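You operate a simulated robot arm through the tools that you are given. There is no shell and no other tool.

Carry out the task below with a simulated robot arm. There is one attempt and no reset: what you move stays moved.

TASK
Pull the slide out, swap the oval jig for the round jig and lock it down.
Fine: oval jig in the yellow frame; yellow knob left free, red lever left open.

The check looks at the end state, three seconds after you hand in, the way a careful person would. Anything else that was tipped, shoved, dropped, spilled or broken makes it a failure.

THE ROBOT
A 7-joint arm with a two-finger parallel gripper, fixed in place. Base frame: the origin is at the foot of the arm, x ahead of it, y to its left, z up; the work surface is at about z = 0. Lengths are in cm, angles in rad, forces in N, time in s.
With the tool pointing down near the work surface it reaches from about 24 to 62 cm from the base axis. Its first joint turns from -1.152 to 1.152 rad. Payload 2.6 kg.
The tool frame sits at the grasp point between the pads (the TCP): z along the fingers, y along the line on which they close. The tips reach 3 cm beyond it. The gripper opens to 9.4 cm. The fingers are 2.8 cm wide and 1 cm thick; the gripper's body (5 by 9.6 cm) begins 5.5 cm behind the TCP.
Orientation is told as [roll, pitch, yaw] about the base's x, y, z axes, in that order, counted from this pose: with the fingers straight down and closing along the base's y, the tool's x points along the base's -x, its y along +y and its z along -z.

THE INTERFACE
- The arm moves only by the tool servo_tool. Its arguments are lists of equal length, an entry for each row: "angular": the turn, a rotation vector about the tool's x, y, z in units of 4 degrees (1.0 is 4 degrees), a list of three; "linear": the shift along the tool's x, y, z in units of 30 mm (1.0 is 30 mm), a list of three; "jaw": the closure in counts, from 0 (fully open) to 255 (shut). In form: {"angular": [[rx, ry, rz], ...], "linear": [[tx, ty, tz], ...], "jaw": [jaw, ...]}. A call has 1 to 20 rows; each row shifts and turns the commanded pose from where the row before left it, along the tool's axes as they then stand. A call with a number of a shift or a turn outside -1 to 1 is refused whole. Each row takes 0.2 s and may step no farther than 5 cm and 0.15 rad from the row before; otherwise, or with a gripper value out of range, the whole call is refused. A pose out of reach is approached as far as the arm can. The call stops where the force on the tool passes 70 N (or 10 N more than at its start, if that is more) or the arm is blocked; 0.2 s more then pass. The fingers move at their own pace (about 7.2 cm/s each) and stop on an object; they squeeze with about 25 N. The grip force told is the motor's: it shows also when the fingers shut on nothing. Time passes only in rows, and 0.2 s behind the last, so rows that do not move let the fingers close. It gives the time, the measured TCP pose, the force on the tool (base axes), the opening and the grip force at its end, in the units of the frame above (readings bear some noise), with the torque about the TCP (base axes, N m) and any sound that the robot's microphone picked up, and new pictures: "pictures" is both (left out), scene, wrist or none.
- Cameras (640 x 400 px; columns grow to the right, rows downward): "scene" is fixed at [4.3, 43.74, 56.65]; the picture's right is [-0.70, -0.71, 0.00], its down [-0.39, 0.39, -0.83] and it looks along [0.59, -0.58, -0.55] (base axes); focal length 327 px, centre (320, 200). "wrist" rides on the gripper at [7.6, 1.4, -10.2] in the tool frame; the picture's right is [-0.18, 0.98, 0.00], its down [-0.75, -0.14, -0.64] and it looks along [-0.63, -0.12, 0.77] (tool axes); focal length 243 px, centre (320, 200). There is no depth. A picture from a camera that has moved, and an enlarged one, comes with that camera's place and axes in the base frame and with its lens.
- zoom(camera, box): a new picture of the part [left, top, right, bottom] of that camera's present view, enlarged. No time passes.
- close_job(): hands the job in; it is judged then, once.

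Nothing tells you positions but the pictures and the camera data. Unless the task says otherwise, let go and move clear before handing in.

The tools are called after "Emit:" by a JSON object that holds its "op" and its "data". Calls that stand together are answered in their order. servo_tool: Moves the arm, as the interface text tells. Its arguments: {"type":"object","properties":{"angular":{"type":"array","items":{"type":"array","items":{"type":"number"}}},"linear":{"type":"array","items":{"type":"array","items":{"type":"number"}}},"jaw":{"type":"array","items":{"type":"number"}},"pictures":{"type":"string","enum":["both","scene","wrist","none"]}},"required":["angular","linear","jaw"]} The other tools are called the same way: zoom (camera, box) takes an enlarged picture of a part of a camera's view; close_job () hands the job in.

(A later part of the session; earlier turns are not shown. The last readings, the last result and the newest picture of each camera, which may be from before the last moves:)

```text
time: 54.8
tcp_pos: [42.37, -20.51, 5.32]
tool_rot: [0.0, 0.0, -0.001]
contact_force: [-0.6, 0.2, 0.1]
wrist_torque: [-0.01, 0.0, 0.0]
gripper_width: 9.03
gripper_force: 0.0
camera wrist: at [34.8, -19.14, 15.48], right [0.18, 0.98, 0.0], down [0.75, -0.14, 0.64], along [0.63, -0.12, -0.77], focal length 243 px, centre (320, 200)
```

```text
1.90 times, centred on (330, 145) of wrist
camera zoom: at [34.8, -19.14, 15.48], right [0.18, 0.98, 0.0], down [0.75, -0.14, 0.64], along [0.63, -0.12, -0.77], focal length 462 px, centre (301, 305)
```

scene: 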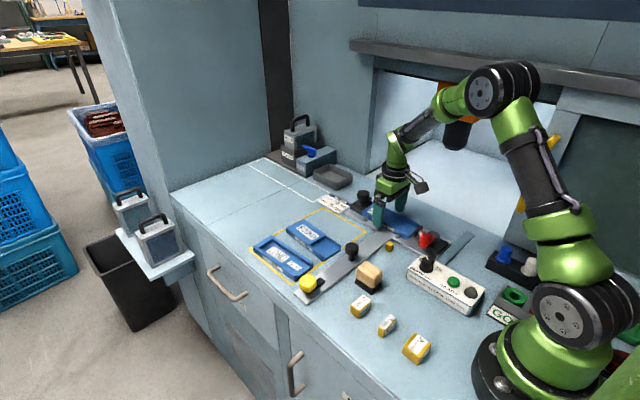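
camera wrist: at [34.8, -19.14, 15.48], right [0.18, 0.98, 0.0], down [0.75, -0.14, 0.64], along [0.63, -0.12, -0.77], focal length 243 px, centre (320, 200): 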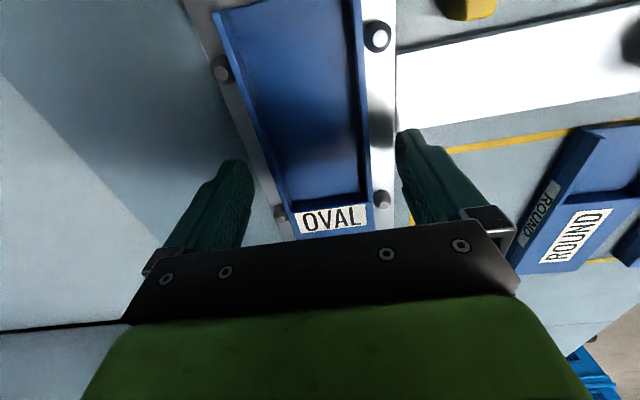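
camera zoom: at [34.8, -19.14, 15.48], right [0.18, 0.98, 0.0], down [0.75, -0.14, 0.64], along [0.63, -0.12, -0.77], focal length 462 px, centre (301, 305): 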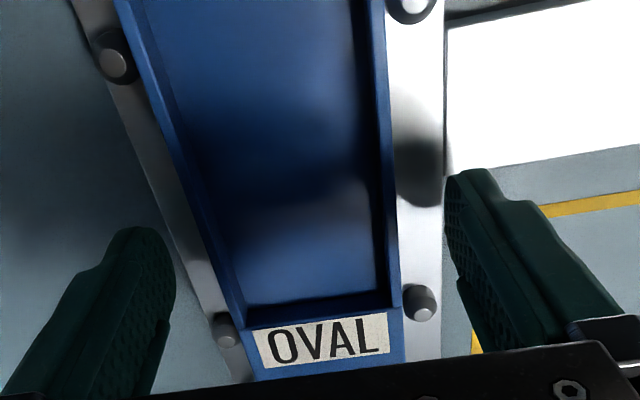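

Emit:
{"op": "servo_tool", "data": {"angular": [[0, 0, 0], [0, 0, 0], [0, 0, 0], [0, 0, 0], [0, 0, 0], [0, 0, 0]], "linear": [[0, 0, 0.22], [0, 0, 0], [0, 0, 0], [0, 0, 0], [0, 0, 0], [0, 0, 0]], "jaw": [10, 10, 255, 255, 255, 255], "pictures": "both"}}

Emit:
{"op": "zoom", "data": {"camera": "scene", "box": [340, 180, 460, 260]}}

```text
time: 56.2
tcp_pos: [42.48, -20.63, 4.66]
tool_rot: [0.001, 0.001, -0.002]
contact_force: [0.6, -0.1, -0.2]
wrist_torque: [-0.07, -0.13, -0.01]
gripper_width: 6.19
gripper_force: 25.0
camera wrist: at [34.84, -19.12, 14.89], right [0.18, 0.98, 0.0], down [0.75, -0.14, 0.64], along [0.63, -0.12, -0.77], focal length 243 px, centre (320, 200)
```

scene: 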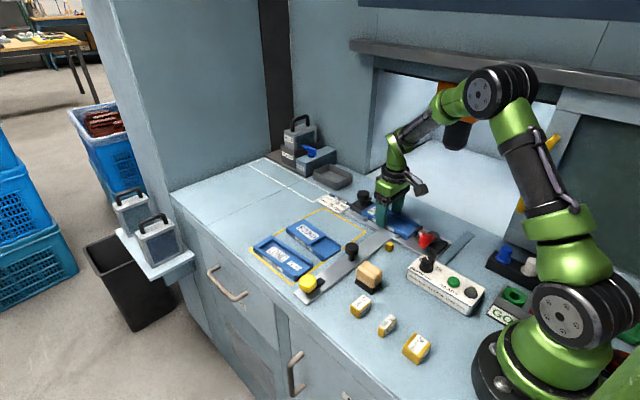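
wrist: 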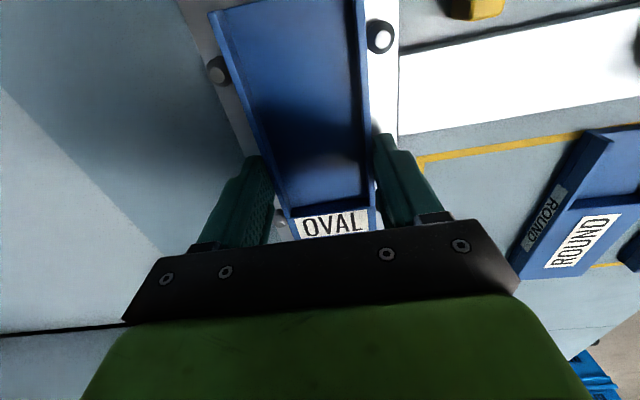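

```text
5.00 times, centred on (400, 220) of scene
camera zoom: at [4.3, 43.74, 56.65], right [-0.7, -0.71, 0.0], down [-0.39, 0.39, -0.83], along [0.59, -0.58, -0.55], focal length 1634 px, centre (-80, 100)
```

zoom: 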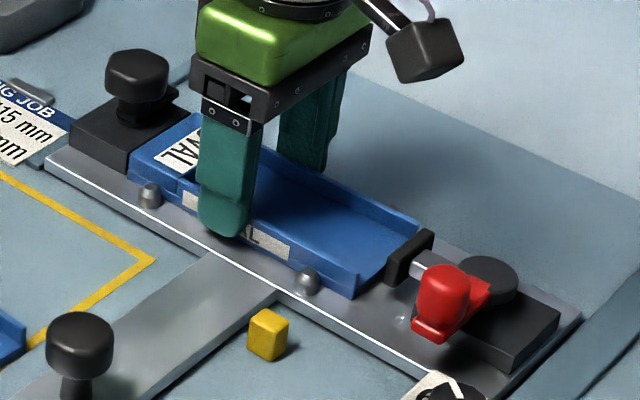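

The jig is held (6.2 cm wide). I'll lift it slowly and check that it comes up freely.

Emit:
{"op": "servo_tool", "data": {"angular": [[0, 0, 0], [0, 0, 0], [0, 0, 0]], "linear": [[0, 0, -0.15], [0, 0, -0.2], [0, 0, -0.25]], "jaw": [255, 255, 255], "pictures": "both"}}

Emit:
{"op": "zoom", "data": {"camera": "scene", "box": [340, 180, 460, 260]}}

```text
time: 57.0
tcp_pos: [42.55, -20.45, 6.57]
tool_rot: [0.0, -0.002, 0.0]
contact_force: [-0.1, -0.2, -0.3]
wrist_torque: [-0.03, 0.0, -0.02]
gripper_width: 2.64
gripper_force: 1.0
camera wrist: at [34.85, -19.14, 16.71], right [0.18, 0.98, 0.0], down [0.75, -0.14, 0.64], along [0.63, -0.12, -0.77], focal length 243 px, centre (320, 200)
```

scene: 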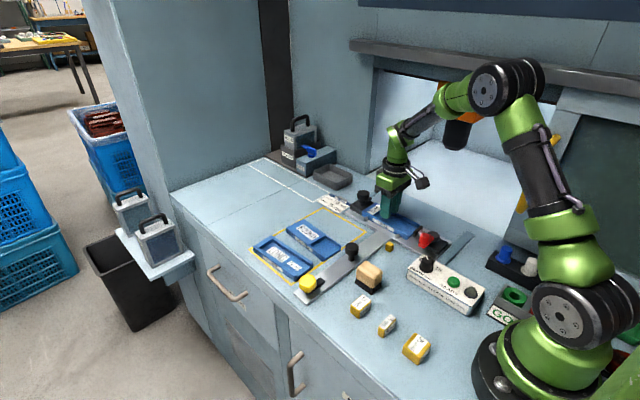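
wrist: 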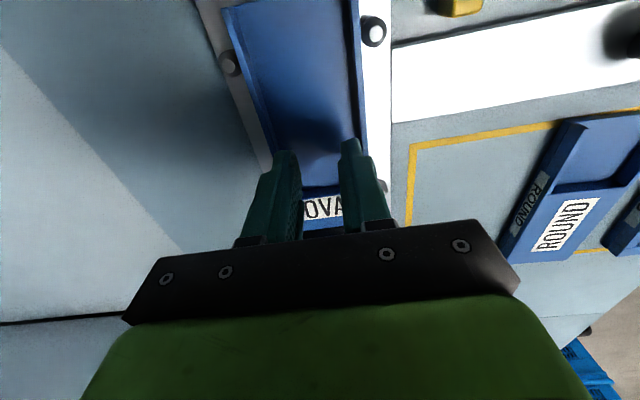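

```text
5.00 times, centred on (400, 220) of scene
camera zoom: at [4.3, 43.74, 56.65], right [-0.7, -0.71, 0.0], down [-0.39, 0.39, -0.83], along [0.59, -0.58, -0.55], focal length 1634 px, centre (-80, 100)
```

zoom: 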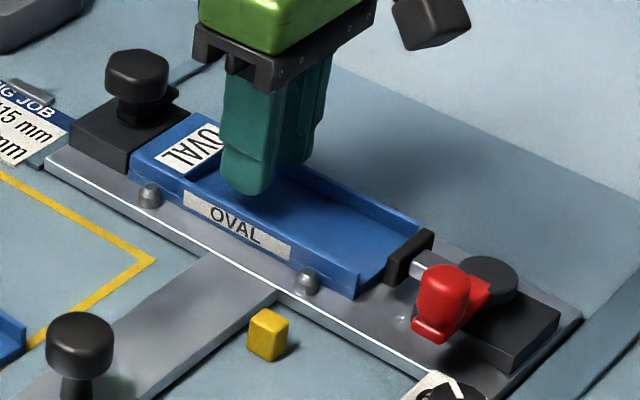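

The fingers slipped off because the grip was too shallow; the jig hasn't moved. I'll rise, reopen, and go lower this time.

Emit:
{"op": "servo_tool", "data": {"angular": [[0, 0, 0], [0, 0, 0], [0, 0, 0], [0, 0, 0], [0, 0, 0], [0, 0, 0], [0, 0, 0]], "linear": [[0, 0, -0.7], [0, 0, -0.7], [0, 0, 0], [0, 0, 0], [0, 0, 0], [0, 0, 0], [0, 0, 0]], "jaw": [255, 255, 10, 10, 10, 10, 10], "pictures": "wrist"}}

Emit:
{"op": "zoom", "data": {"camera": "scene", "box": [350, 190, 430, 250]}}

Emit:
{"op": "zoom", "data": {"camera": "wrist", "box": [200, 0, 440, 240]}}

```text
time: 58.6
tcp_pos: [42.52, -20.36, 10.66]
tool_rot: [0.001, 0.001, -0.001]
contact_force: [-0.2, 0.0, -0.2]
wrist_torque: [-0.03, -0.02, -0.03]
gripper_width: 9.03
gripper_force: 0.1
camera wrist: at [34.79, -19.05, 20.88], right [0.18, 0.98, 0.0], down [0.75, -0.14, 0.64], along [0.63, -0.12, -0.77], focal length 243 px, centre (320, 200)
```

wrist: 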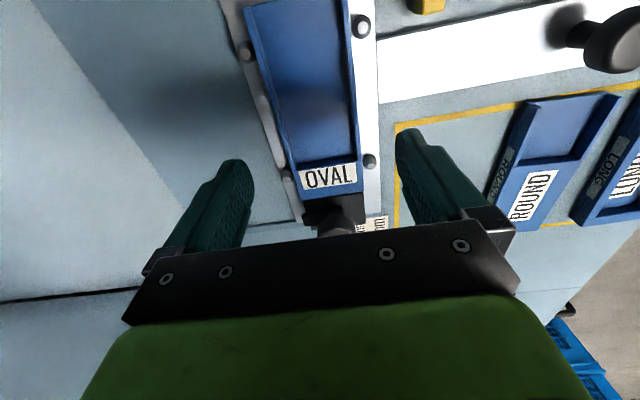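

```text
6.67 times, centred on (390, 220) of scene
camera zoom: at [4.3, 43.74, 56.65], right [-0.7, -0.71, 0.0], down [-0.39, 0.39, -0.83], along [0.59, -0.58, -0.55], focal length 2179 px, centre (-147, 67)
```

zoom: 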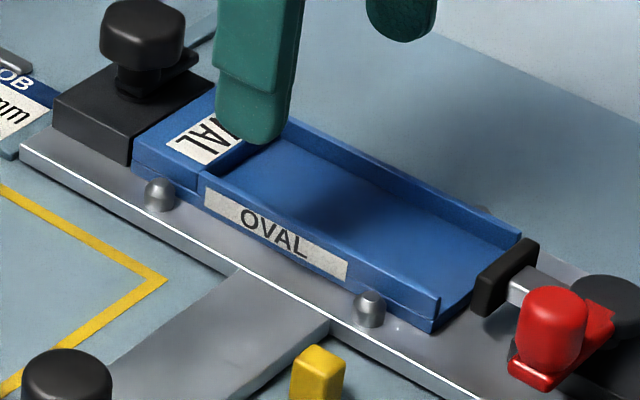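

```text
1.67 times, centred on (320, 120) of wrist
camera zoom: at [34.79, -19.05, 20.88], right [0.18, 0.98, 0.0], down [0.75, -0.14, 0.64], along [0.63, -0.12, -0.77], focal length 404 px, centre (320, 333)
```

zoom: 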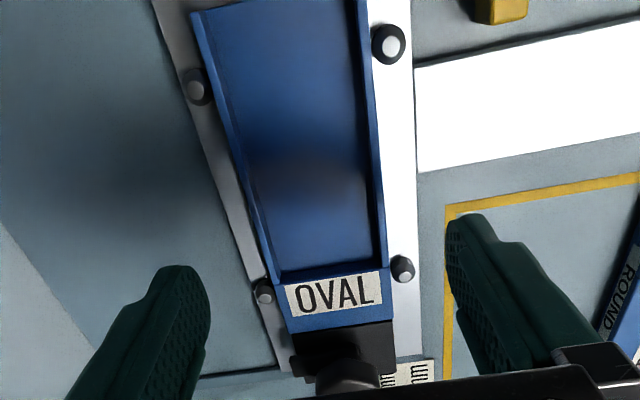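

Emit:
{"op": "servo_tool", "data": {"angular": [[0, 0, 0], [0, 0, 0], [0, 0, 0], [0, 0, 0], [0, 0, 0], [0, 0, 0]], "linear": [[0, 0, 0.7], [0, 0, 0.7], [0, 0, 0.5], [0, 0, 0.2], [0, 0, 0.1], [0, 0, 0]], "jaw": [10, 10, 10, 10, 10, 10], "pictures": "none"}}

Emit:
{"op": "zoom", "data": {"camera": "scene", "box": [350, 190, 430, 250]}}

```text
time: 60.0
tcp_pos: [42.5, -20.54, 4.1]
tool_rot: [-0.001, 0.0, -0.002]
contact_force: [-2.1, 0.3, 4.2]
wrist_torque: [0.21, 0.1, 0.03]
gripper_width: 9.04
gripper_force: 0.2
```

```text
6.67 times, centred on (390, 220) of scene
camera zoom: at [4.29, 43.75, 56.65], right [-0.7, -0.71, 0.0], down [-0.39, 0.39, -0.83], along [0.59, -0.58, -0.55], focal length 2179 px, centre (-147, 67)
```

zoom: 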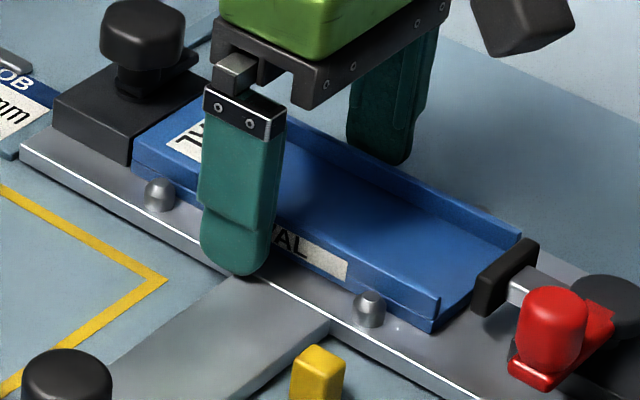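

The tip just touches the plate, so its top is at about z = 1.1. I'll back off a millimetre, close, and lift in tiny steps while watching the force.

Emit:
{"op": "servo_tool", "data": {"angular": [[0, 0, 0], [0, 0, 0], [0, 0, 0], [0, 0, 0], [0, 0, 0]], "linear": [[0, 0, -0.03], [0, 0, 0], [0, 0, 0], [0, 0, 0], [0, 0, 0]], "jaw": [10, 255, 255, 255, 255], "pictures": "none"}}

Emit:
{"op": "servo_tool", "data": {"angular": [[0, 0, 0], [0, 0, 0]], "linear": [[0, 0, -0.08], [0, 0, 0]], "jaw": [255, 255], "pictures": "both"}}

Emit:
{"op": "zoom", "data": {"camera": "scene", "box": [350, 190, 430, 250]}}

```text
time: 61.2
tcp_pos: [42.46, -20.46, 4.13]
tool_rot: [0.0, 0.001, 0.0]
contact_force: [-0.6, 0.3, 0.4]
wrist_torque: [0.02, 0.01, -0.02]
gripper_width: 6.16
gripper_force: 24.7
```

```text
time: 61.8
tcp_pos: [42.46, -20.45, 4.51]
tool_rot: [0.0, -0.001, -0.002]
contact_force: [0.9, 0.2, -2.2]
wrist_torque: [0.0, 0.02, -0.01]
gripper_width: 6.16
gripper_force: 24.7
camera wrist: at [34.8, -19.1, 14.65], right [0.18, 0.98, 0.0], down [0.75, -0.14, 0.64], along [0.63, -0.12, -0.77], focal length 243 px, centre (320, 200)
```

scene: 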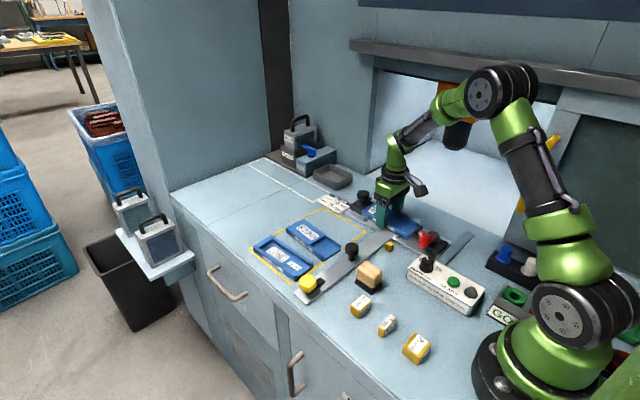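
wrist: 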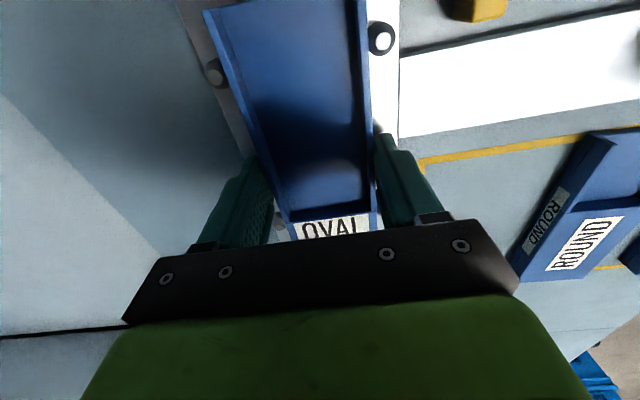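

```text
6.67 times, centred on (390, 220) of scene
camera zoom: at [4.3, 43.74, 56.65], right [-0.7, -0.71, 0.0], down [-0.39, 0.39, -0.83], along [0.59, -0.58, -0.55], focal length 2179 px, centre (-147, 67)
```

zoom: 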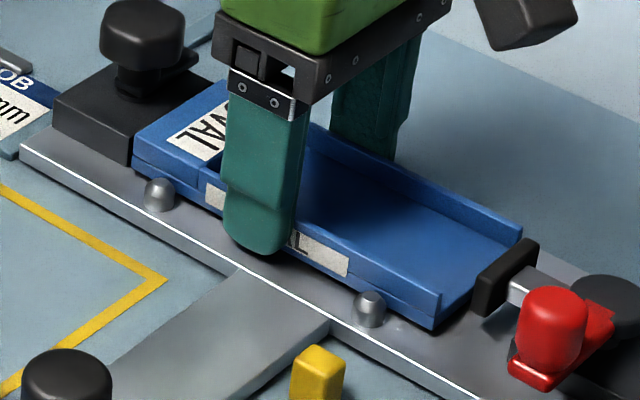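

Emit:
{"op": "servo_tool", "data": {"angular": [[0, 0, 0], [0, 0, 0], [0, 0, 0]], "linear": [[0, 0, -0.1], [0, 0, -0.15], [0, 0, 0]], "jaw": [255, 255, 255], "pictures": "both"}}

Emit:
{"op": "zoom", "data": {"camera": "scene", "box": [350, 190, 430, 250]}}

```text
time: 62.6
tcp_pos: [42.55, -20.49, 5.25]
tool_rot: [0.002, 0.0, 0.001]
contact_force: [0.0, 0.7, -2.7]
wrist_torque: [-0.02, 0.02, 0.02]
gripper_width: 6.18
gripper_force: 25.1
camera wrist: at [34.82, -19.14, 15.36], right [0.18, 0.98, 0.0], down [0.75, -0.14, 0.64], along [0.63, -0.12, -0.77], focal length 243 px, centre (320, 200)
```

scene: 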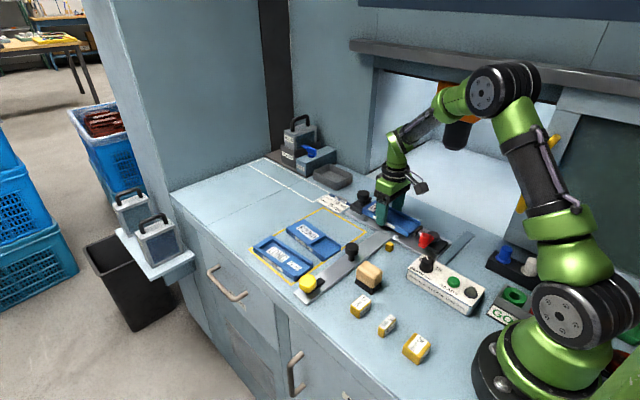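
wrist: 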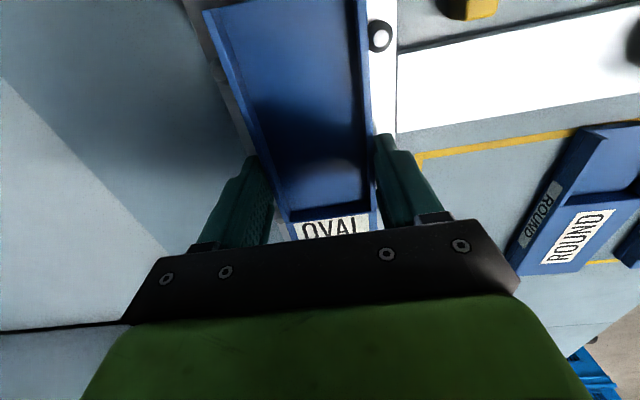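

```text
6.67 times, centred on (390, 220) of scene
camera zoom: at [4.3, 43.74, 56.65], right [-0.7, -0.71, 0.0], down [-0.39, 0.39, -0.83], along [0.59, -0.58, -0.55], focal length 2179 px, centre (-147, 67)
```

zoom: 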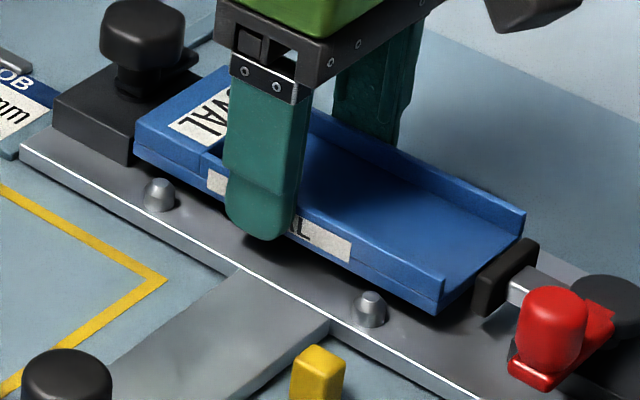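

The jig is up and carried level. I'll lift it to a safe height, then move it over the empty part of the yellow frame.

Emit:
{"op": "servo_tool", "data": {"angular": [[0, 0, 0], [0, 0, 0], [0, 0, 0], [0, 0, 0], [0, 0, 0], [0, 0, 0], [0, 0, 0]], "linear": [[0, 0, -0.2], [0, 0, -0.35], [0, 0, -0.5], [0, 0, -0.6], [0, 0, -0.6], [0, 0, -0.5], [0, 0, -0.25]], "jaw": [255, 255, 255, 255, 255, 255, 255], "pictures": "both"}}

```text
time: 64.2
tcp_pos: [42.39, -20.44, 14.2]
tool_rot: [0.0, 0.0, -0.002]
contact_force: [-0.2, -0.3, -3.3]
wrist_torque: [0.01, -0.01, 0.0]
gripper_width: 6.19
gripper_force: 25.0
camera wrist: at [34.85, -19.1, 24.36], right [0.18, 0.98, 0.0], down [0.75, -0.14, 0.64], along [0.63, -0.12, -0.77], focal length 243 px, centre (320, 200)
```

scene: 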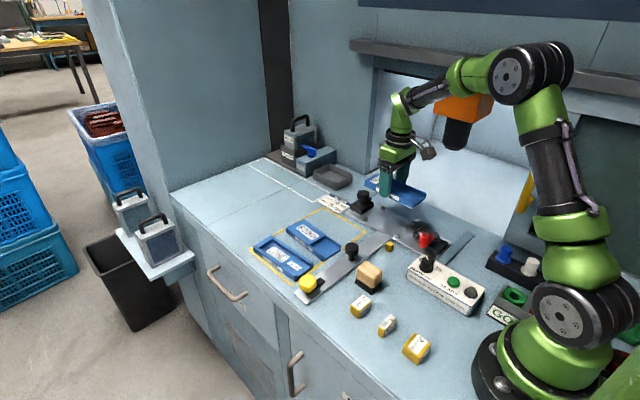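
wrist: 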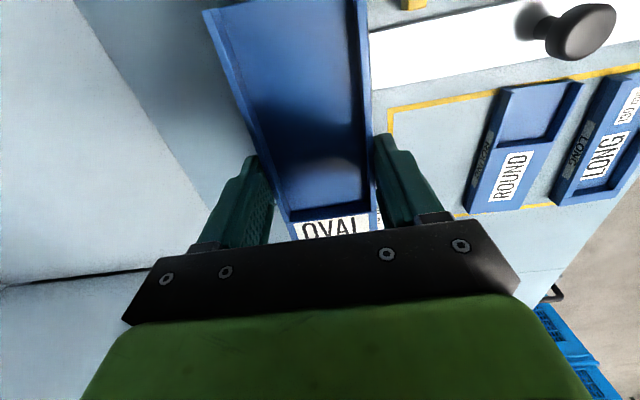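

Emit:
{"op": "zoom", "data": {"camera": "scene", "box": [340, 180, 460, 260]}}

Emit:
{"op": "zoom", "data": {"camera": "scene", "box": [240, 195, 400, 305]}}

```text
5.00 times, centred on (400, 220) of scene
camera zoom: at [4.3, 43.74, 56.65], right [-0.7, -0.71, 0.0], down [-0.39, 0.39, -0.83], along [0.59, -0.58, -0.55], focal length 1634 px, centre (-80, 100)
```

zoom: 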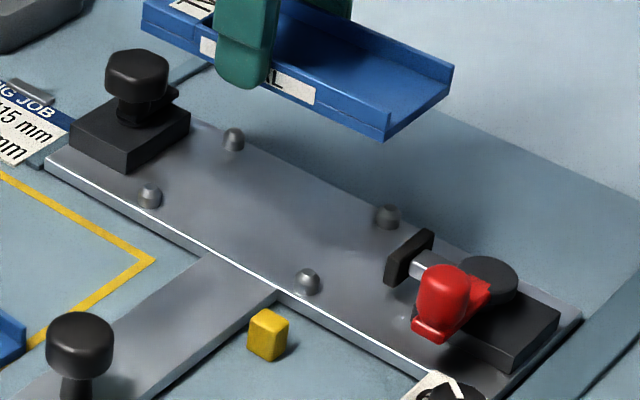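

```text
3.64 times, centred on (320, 250) of scene
camera zoom: at [4.3, 43.74, 56.65], right [-0.7, -0.71, 0.0], down [-0.39, 0.39, -0.83], along [0.59, -0.58, -0.55], focal length 1188 px, centre (320, 18)
```

zoom: 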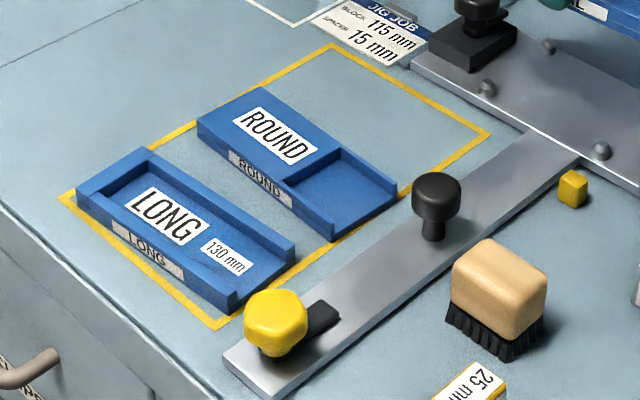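

The carriage is now empty: plate with four pins. The frame spans about x 45–61.5, y -14.2 to 12.6, so I'll carry the OVAL jig to a TCP of about (53.7, -9.8).

Emit:
{"op": "servo_tool", "data": {"angular": [[0, 0, 0], [0, 0, 0], [0, 0, 0], [0, 0, 0], [0, 0, 0], [0, 0, 0], [0, 0, 0], [0, 0, 0], [0, 0, 0]], "linear": [[-0.25, 0.24, 0], [-0.45, 0.42, 0], [-0.55, 0.52, 0], [-0.55, 0.52, 0], [-0.55, 0.52, 0], [-0.55, 0.52, 0], [-0.5, 0.47, 0], [-0.37, 0.34, 0], [0, 0, 0]], "jaw": [255, 255, 255, 255, 255, 255, 255, 255, 255], "pictures": "both"}}

Emit:
{"op": "zoom", "data": {"camera": "scene", "box": [240, 165, 400, 295]}}

```text
time: 66.2
tcp_pos: [53.89, -9.82, 14.06]
tool_rot: [0.001, 0.001, 0.001]
contact_force: [-0.3, -0.4, -1.6]
wrist_torque: [0.02, 0.04, 0.03]
gripper_width: 6.19
gripper_force: 24.8
camera wrist: at [46.19, -8.44, 24.3], right [0.18, 0.98, 0.0], down [0.75, -0.14, 0.64], along [0.63, -0.12, -0.77], focal length 243 px, centre (320, 200)
```

scene: 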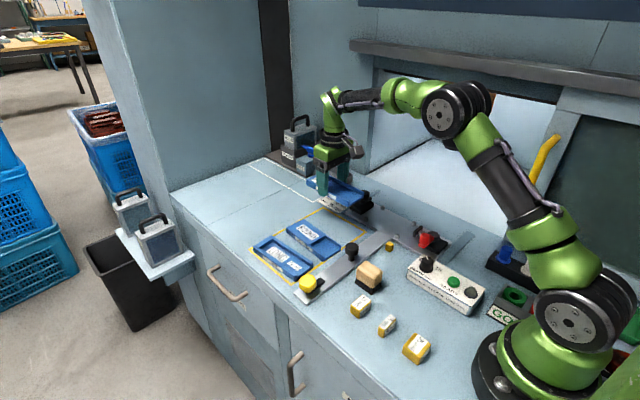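
wrist: 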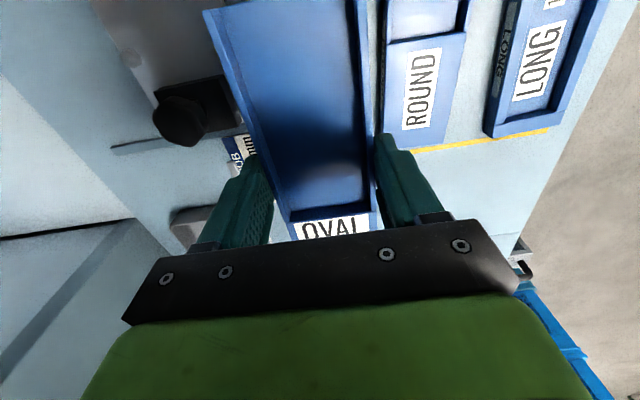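

```text
3.08 times, centred on (320, 230) of scene
camera zoom: at [4.3, 43.74, 56.65], right [-0.7, -0.71, 0.0], down [-0.39, 0.39, -0.83], along [0.59, -0.58, -0.55], focal length 1006 px, centre (320, 108)
```

zoom: 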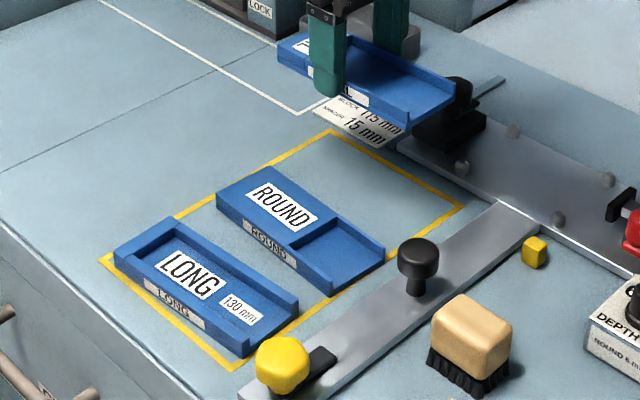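

Emit:
{"op": "servo_tool", "data": {"angular": [[0, 0, 0], [0, 0, 0], [0, 0, 0], [0, 0, 0], [0, 0, 0], [0, 0, 0], [0, 0, 0]], "linear": [[0.05, 0, 0.3], [0, 0, 0.5], [0, 0, 0.6], [0, 0, 0.6], [0, 0, 0.5], [0, 0, 0.4], [0, 0, 0.1]], "jaw": [255, 255, 255, 255, 255, 255, 255], "pictures": "both"}}

Emit:
{"op": "zoom", "data": {"camera": "scene", "box": [240, 165, 400, 295]}}

Emit:
{"op": "zoom", "data": {"camera": "wrist", "box": [200, 0, 460, 240]}}

```text
time: 67.8
tcp_pos: [53.64, -9.76, 5.11]
tool_rot: [0.0, 0.0, -0.001]
contact_force: [0.2, -0.4, -2.1]
wrist_torque: [0.01, 0.02, -0.01]
gripper_width: 6.18
gripper_force: 24.4
camera wrist: at [46.05, -8.46, 15.31], right [0.18, 0.98, 0.0], down [0.75, -0.14, 0.64], along [0.63, -0.12, -0.77], focal length 243 px, centre (320, 200)
```

scene: 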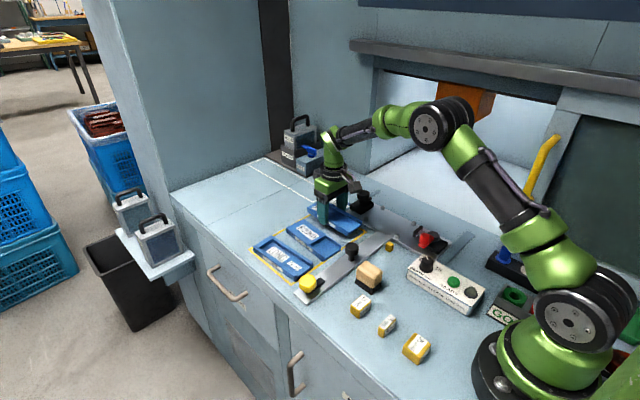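
wrist: 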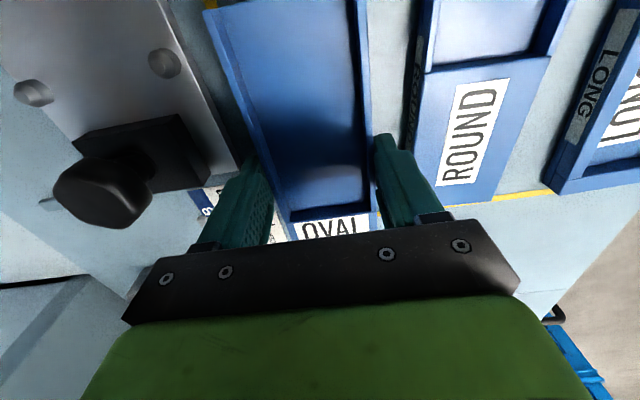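

```text
3.08 times, centred on (320, 230) of scene
camera zoom: at [4.3, 43.74, 56.65], right [-0.7, -0.71, 0.0], down [-0.39, 0.39, -0.83], along [0.59, -0.58, -0.55], focal length 1006 px, centre (320, 108)
```

zoom: 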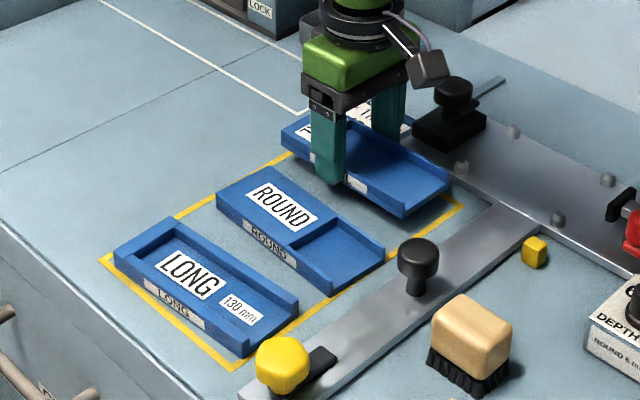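

```text
1.67 times, centred on (330, 120) of wrist
camera zoom: at [46.05, -8.46, 15.31], right [0.18, 0.98, 0.0], down [0.75, -0.14, 0.64], along [0.63, -0.12, -0.77], focal length 404 px, centre (303, 333)
```

zoom: 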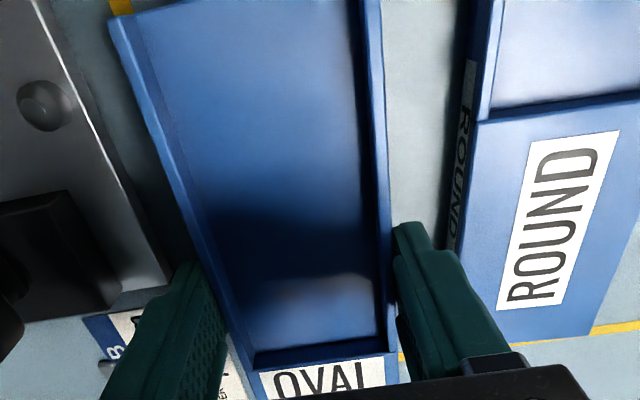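

Emit:
{"op": "servo_tool", "data": {"angular": [[0, 0, 0], [0, 0, 0], [0, 0, 0], [0, 0, 0], [0, 0, 0]], "linear": [[-0.04, 0, 0.2], [0, 0, 0.2], [0, 0, 0.15], [0, 0, 0.06], [0, 0, 0]], "jaw": [255, 255, 255, 255, 255], "pictures": "none"}}

Emit:
{"op": "zoom", "data": {"camera": "scene", "box": [290, 190, 390, 270]}}

```text
time: 69.0
tcp_pos: [53.88, -9.72, 3.23]
tool_rot: [0.001, -0.001, -0.001]
contact_force: [0.6, -0.3, -2.4]
wrist_torque: [0.0, 0.04, 0.01]
gripper_width: 6.15
gripper_force: 25.0
```

```text
5.00 times, centred on (340, 230) of scene
camera zoom: at [4.3, 43.74, 56.65], right [-0.7, -0.71, 0.0], down [-0.39, 0.39, -0.83], along [0.59, -0.58, -0.55], focal length 1634 px, centre (220, 50)
```

zoom: 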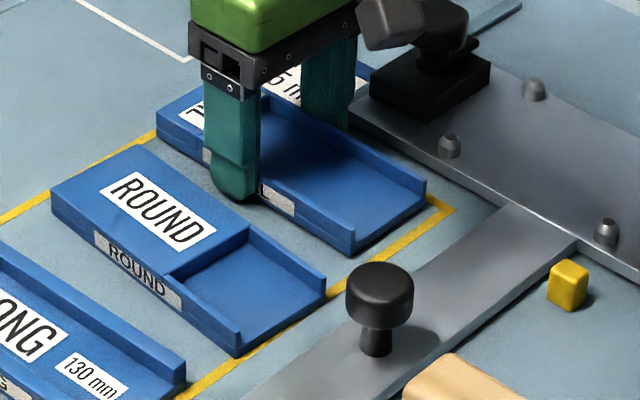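

Emit:
{"op": "servo_tool", "data": {"angular": [[0, 0, 0], [0, 0, 0]], "linear": [[0, 0, 0.04], [0, 0, 0]], "jaw": [255, 255], "pictures": "none"}}

Emit:
{"op": "servo_tool", "data": {"angular": [[0, 0, 0], [0, 0, 0]], "linear": [[0, 0, 0.03], [0, 0, 0]], "jaw": [255, 255], "pictures": "none"}}

```text
time: 69.6
tcp_pos: [53.88, -9.75, 3.16]
tool_rot: [0.002, 0.001, 0.0]
contact_force: [-0.7, -0.4, -2.1]
wrist_torque: [0.0, 0.04, -0.01]
gripper_width: 6.18
gripper_force: 24.9
```

```text
time: 70.2
tcp_pos: [53.81, -9.84, 2.93]
tool_rot: [0.0, -0.001, -0.002]
contact_force: [-0.6, -0.3, -0.2]
wrist_torque: [0.08, 0.24, 0.01]
gripper_width: 6.2
gripper_force: 25.0
```

The jig is resting on the table inside the frame. I'll open just enough to free it and rise straight up.

Emit:
{"op": "servo_tool", "data": {"angular": [[0, 0, 0], [0, 0, 0], [0, 0, 0], [0, 0, 0], [0, 0, 0], [0, 0, 0], [0, 0, 0], [0, 0, 0], [0, 0, 0], [0, 0, 0]], "linear": [[0, 0, 0], [0, 0, 0], [0, 0, 0], [0, 0, -0.2], [0, 0, -0.5], [0, 0, -0.8], [0, 0, -1], [0, 0, -1], [0, 0, -1], [0, 0, -0.5]], "jaw": [54, 54, 54, 54, 54, 54, 54, 54, 54, 54], "pictures": "both"}}

Emit:
{"op": "zoom", "data": {"camera": "scene", "box": [240, 185, 400, 295]}}

Emit:
{"op": "zoom", "data": {"camera": "wrist", "box": [200, 0, 600, 240]}}

```text
time: 72.4
tcp_pos: [53.75, -9.65, 18.04]
tool_rot: [0.0, -0.001, 0.0]
contact_force: [-1.2, -0.3, -0.3]
wrist_torque: [-0.03, 0.0, 0.05]
gripper_width: 7.42
gripper_force: 0.0
camera wrist: at [46.17, -8.32, 28.28], right [0.18, 0.98, 0.0], down [0.75, -0.14, 0.64], along [0.63, -0.12, -0.77], focal length 243 px, centre (320, 200)
```

scene: 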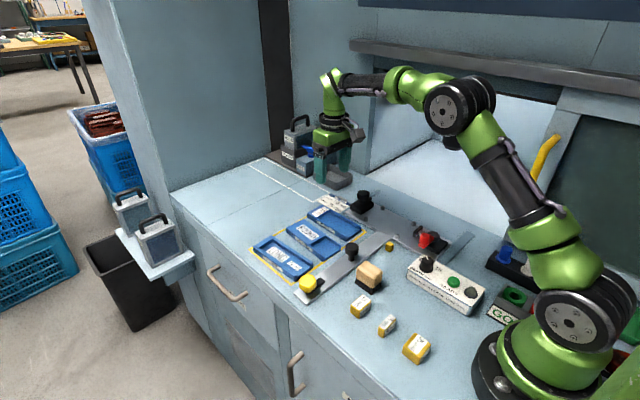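
wrist: 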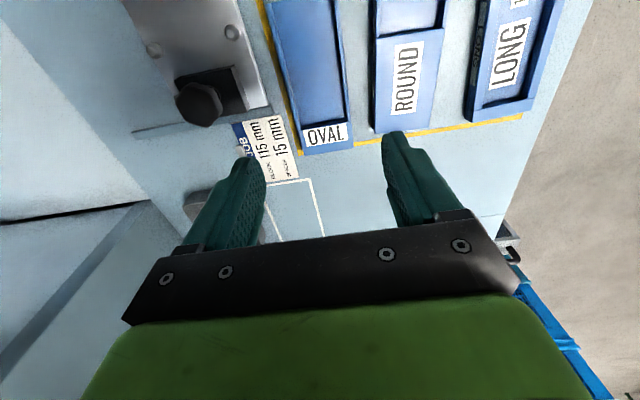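

```text
3.64 times, centred on (320, 240) of scene
camera zoom: at [4.3, 43.74, 56.65], right [-0.7, -0.71, 0.0], down [-0.39, 0.39, -0.83], along [0.59, -0.58, -0.55], focal length 1188 px, centre (320, 54)
```

zoom: 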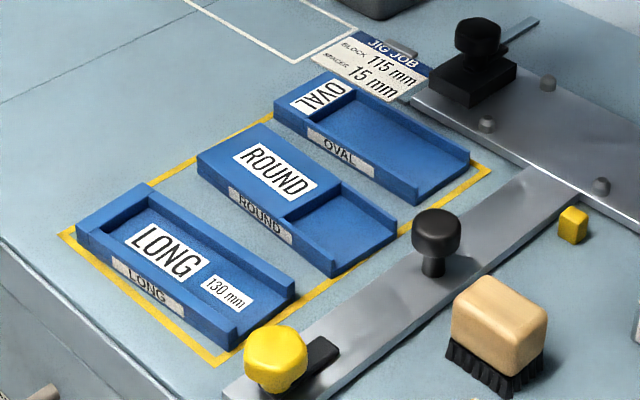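

```text
1.60 times, centred on (400, 120) of wrist
camera zoom: at [46.17, -8.32, 28.28], right [0.18, 0.98, 0.0], down [0.75, -0.14, 0.64], along [0.63, -0.12, -0.77], focal length 388 px, centre (192, 328)
```

zoom: 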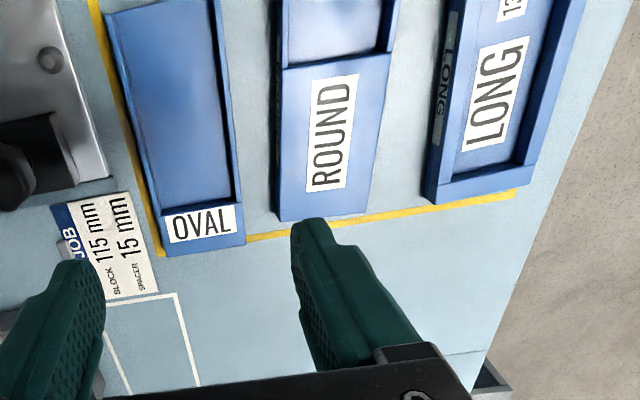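

The OVAL jig sits inside the frame. ROUND is centred near (52.4, -1.0) and turned about -3.6°; I'll line up above it with matching yaw.

Emit:
{"op": "servo_tool", "data": {"angular": [[0, 0, 0], [0, 0, 0], [0, 0, 0], [0, 0, 0], [0, 0, 0], [0, 0, 0.9], [0, 0, 0]], "linear": [[0.057, 0.577, 0.3], [0.057, 0.577, 0.3], [0.057, 0.577, 0.3], [0.057, 0.577, 0.3], [0.057, 0.577, 0.3], [0, 0, 0], [0, 0, 0]], "jaw": [43, 43, 43, 43, 43, 43, 43], "pictures": "both"}}

Emit:
{"op": "zoom", "data": {"camera": "wrist", "box": [180, 0, 460, 240]}}

```text
time: 74.0
tcp_pos: [52.86, -1.15, 13.45]
tool_rot: [0.001, -0.001, -0.063]
contact_force: [-0.2, -0.2, -0.2]
wrist_torque: [-0.01, -0.01, -0.02]
gripper_width: 7.77
gripper_force: 0.1
camera wrist: at [45.34, 0.7, 23.73], right [0.25, 0.97, 0.0], down [0.74, -0.19, 0.64], along [0.62, -0.16, -0.77], focal length 243 px, centre (320, 200)
```

scene: 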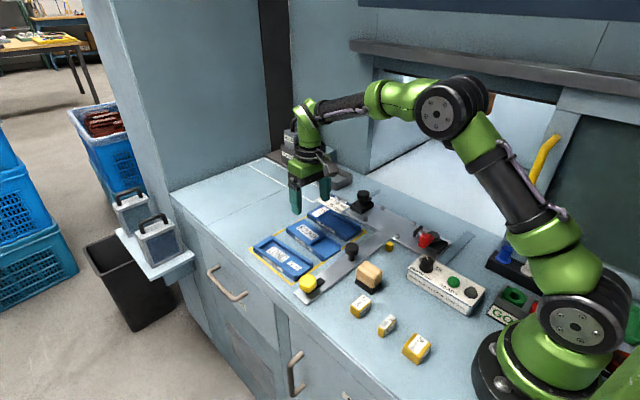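
wrist: 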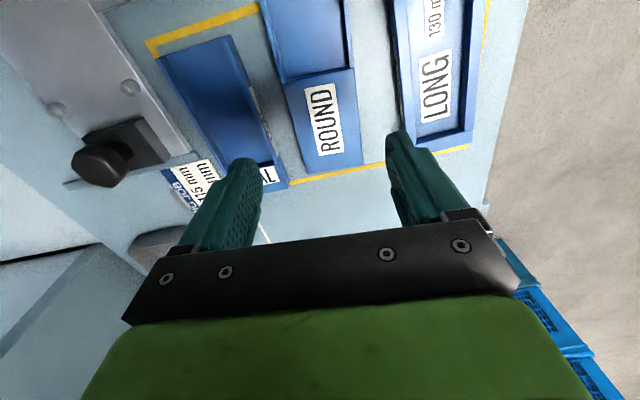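

```text
1.67 times, centred on (320, 120) of wrist
camera zoom: at [45.34, 0.7, 23.73], right [0.25, 0.97, 0.0], down [0.74, -0.19, 0.64], along [0.62, -0.16, -0.77], focal length 404 px, centre (320, 333)
```

zoom: 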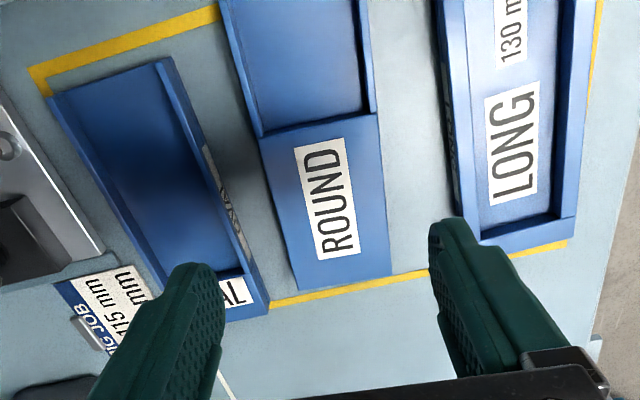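

Emit:
{"op": "servo_tool", "data": {"angular": [[0, 0, 0], [0, 0, 0], [0, 0, 0], [0, 0, 0], [0, 0, 0]], "linear": [[0, 0.05, 0.5], [0, 0, 0.7], [0, 0, 0.7], [0, 0, 0.6], [0, 0, 0]], "jaw": [43, 43, 43, 43, 43], "pictures": "both"}}

Emit:
{"op": "zoom", "data": {"camera": "wrist", "box": [180, 0, 460, 240]}}

Emit:
{"op": "zoom", "data": {"camera": "scene", "box": [240, 185, 380, 285]}}

```text
time: 75.2
tcp_pos: [52.86, -1.07, 5.98]
tool_rot: [-0.001, 0.0, -0.062]
contact_force: [0.8, 1.3, 0.1]
wrist_torque: [0.0, 0.04, -0.01]
gripper_width: 7.8
gripper_force: 0.0
camera wrist: at [45.28, 0.78, 16.26], right [0.25, 0.97, 0.0], down [0.74, -0.19, 0.64], along [0.62, -0.16, -0.77], focal length 243 px, centre (320, 200)
```

scene: 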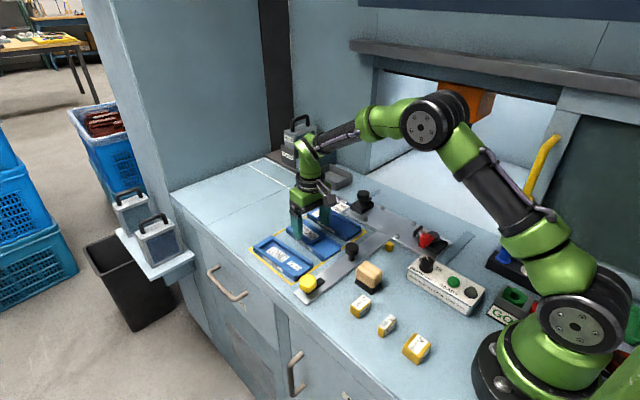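
wrist: 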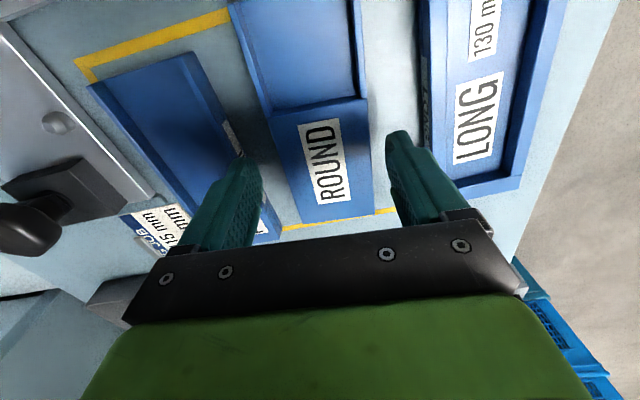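

```text
1.67 times, centred on (320, 120) of wrist
camera zoom: at [45.28, 0.78, 16.26], right [0.25, 0.97, 0.0], down [0.74, -0.19, 0.64], along [0.62, -0.16, -0.77], focal length 404 px, centre (320, 333)
```

zoom: 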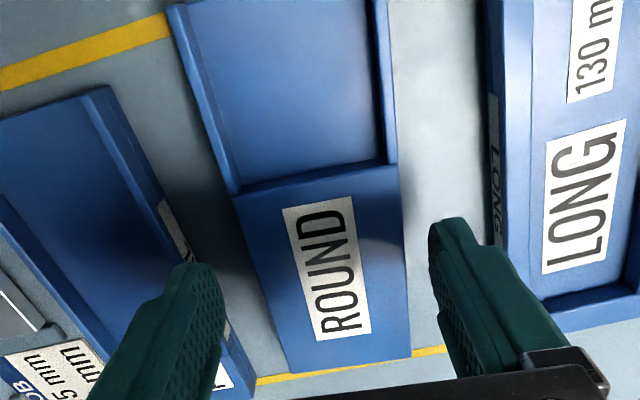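

```text
4.00 times, centred on (310, 235) of scene
camera zoom: at [4.3, 43.74, 56.65], right [-0.7, -0.71, 0.0], down [-0.39, 0.39, -0.83], along [0.59, -0.58, -0.55], focal length 1307 px, centre (360, 60)
```

zoom: 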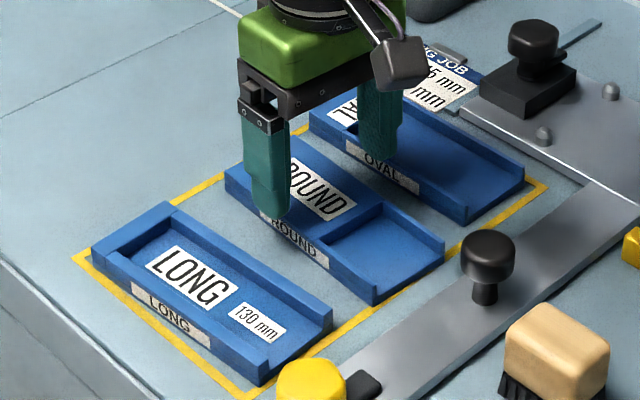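

Emit:
{"op": "servo_tool", "data": {"angular": [[0, 0, 0], [0, 0, 0], [0, 0, 0], [0, 0, 0], [0, 0, 0]], "linear": [[0, 0.07, 0], [0, 0, 0.3], [0, 0, 0.3], [0, 0, 0.2], [0, 0, 0]], "jaw": [54, 54, 54, 54, 54], "pictures": "both"}}

Emit:
{"op": "zoom", "data": {"camera": "wrist", "box": [180, 0, 460, 240]}}

Emit:
{"op": "zoom", "data": {"camera": "scene", "box": [240, 185, 380, 285]}}

```text
time: 76.4
tcp_pos: [52.84, -0.78, 3.75]
tool_rot: [0.0, 0.0, -0.062]
contact_force: [-0.4, -0.7, -0.7]
wrist_torque: [0.05, -0.01, -0.01]
gripper_width: 7.43
gripper_force: 0.2
camera wrist: at [45.32, 1.05, 13.92], right [0.25, 0.97, 0.0], down [0.74, -0.19, 0.64], along [0.62, -0.16, -0.77], focal length 243 px, centre (320, 200)
```

scene: 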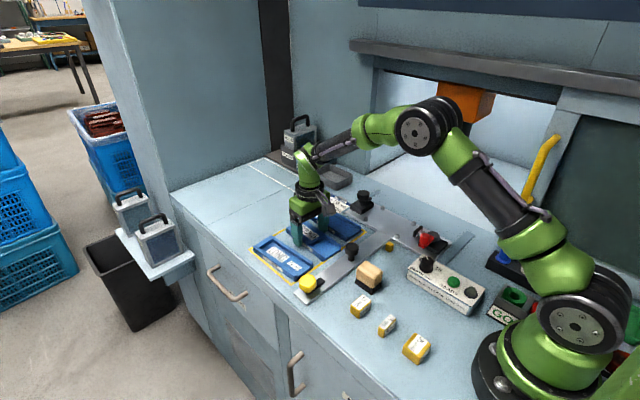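
wrist: 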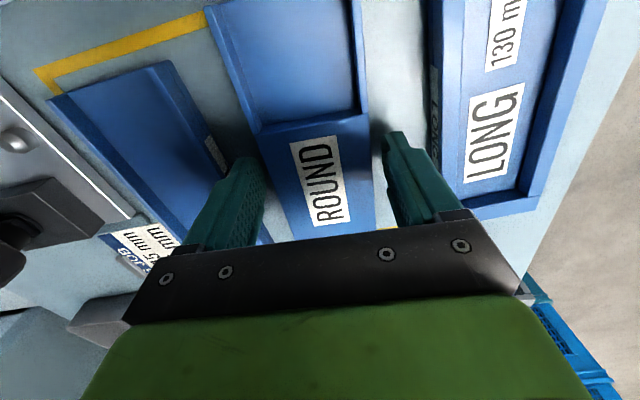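

```text
1.67 times, centred on (320, 120) of wrist
camera zoom: at [45.32, 1.05, 13.92], right [0.25, 0.97, 0.0], down [0.74, -0.19, 0.64], along [0.62, -0.16, -0.77], focal length 404 px, centre (320, 333)
```

zoom: 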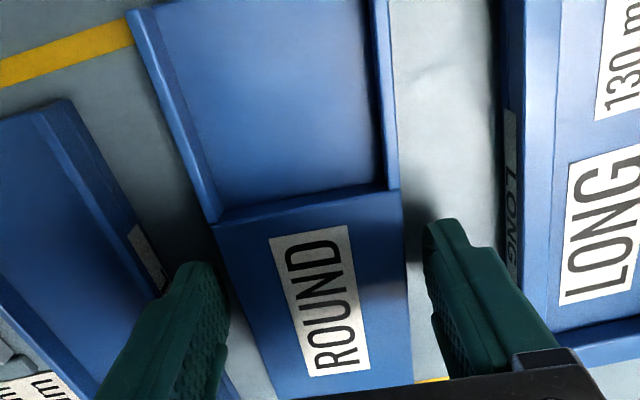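

```text
4.00 times, centred on (310, 235) of scene
camera zoom: at [4.3, 43.74, 56.65], right [-0.7, -0.71, 0.0], down [-0.39, 0.39, -0.83], along [0.59, -0.58, -0.55], focal length 1307 px, centre (360, 60)
```

zoom: 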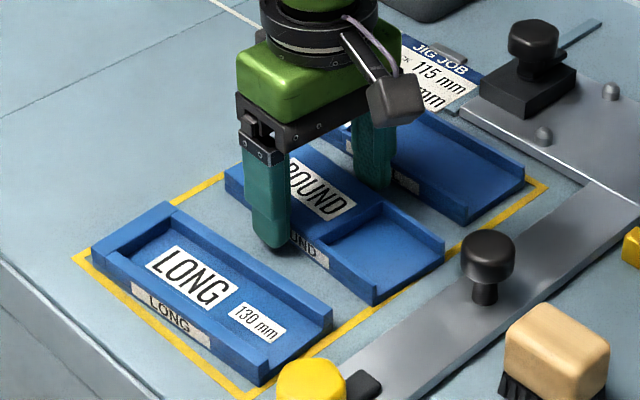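

Emit:
{"op": "servo_tool", "data": {"angular": [[0, 0, 0], [0, 0, 0]], "linear": [[0, 0, 0.17], [0, 0, 0]], "jaw": [54, 54], "pictures": "none"}}

Emit:
{"op": "servo_tool", "data": {"angular": [[0, 0, 0], [0, 0, 0], [0, 0, 0], [0, 0, 0]], "linear": [[0, 0, 0], [0, 0, 0], [0, 0, 0], [0, 0, 0]], "jaw": [255, 255, 255, 255], "pictures": "wrist"}}

Emit:
{"op": "zoom", "data": {"camera": "scene", "box": [240, 185, 380, 285]}}

```text
time: 77.0
tcp_pos: [52.67, -0.84, 3.14]
tool_rot: [-0.001, 0.0, -0.062]
contact_force: [1.1, -0.3, 0.3]
wrist_torque: [0.01, 0.01, -0.02]
gripper_width: 7.4
gripper_force: 0.1
```

```text
time: 78.0
tcp_pos: [52.88, -0.87, 3.17]
tool_rot: [0.0, 0.001, -0.064]
contact_force: [0.0, -1.1, -0.4]
wrist_torque: [0.05, -0.11, 0.02]
gripper_width: 6.17
gripper_force: 24.8
camera wrist: at [45.34, 1.02, 13.43], right [0.25, 0.97, 0.0], down [0.74, -0.19, 0.64], along [0.62, -0.16, -0.77], focal length 243 px, centre (320, 200)
```

wrist: 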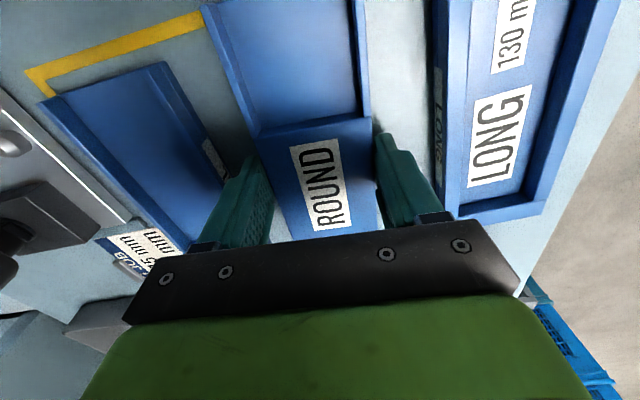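

```text
4.00 times, centred on (310, 235) of scene
camera zoom: at [4.3, 43.74, 56.65], right [-0.7, -0.71, 0.0], down [-0.39, 0.39, -0.83], along [0.59, -0.58, -0.55], focal length 1307 px, centre (360, 60)
```

zoom: 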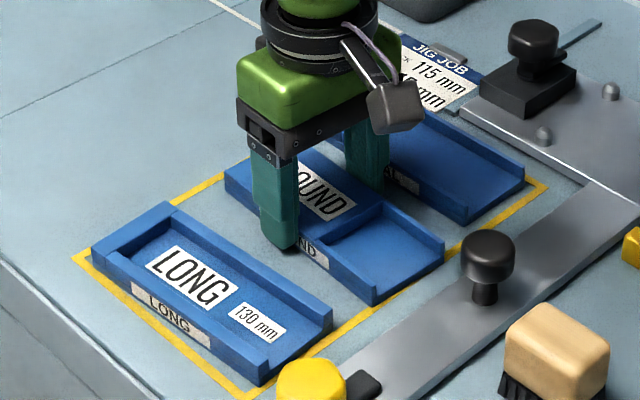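

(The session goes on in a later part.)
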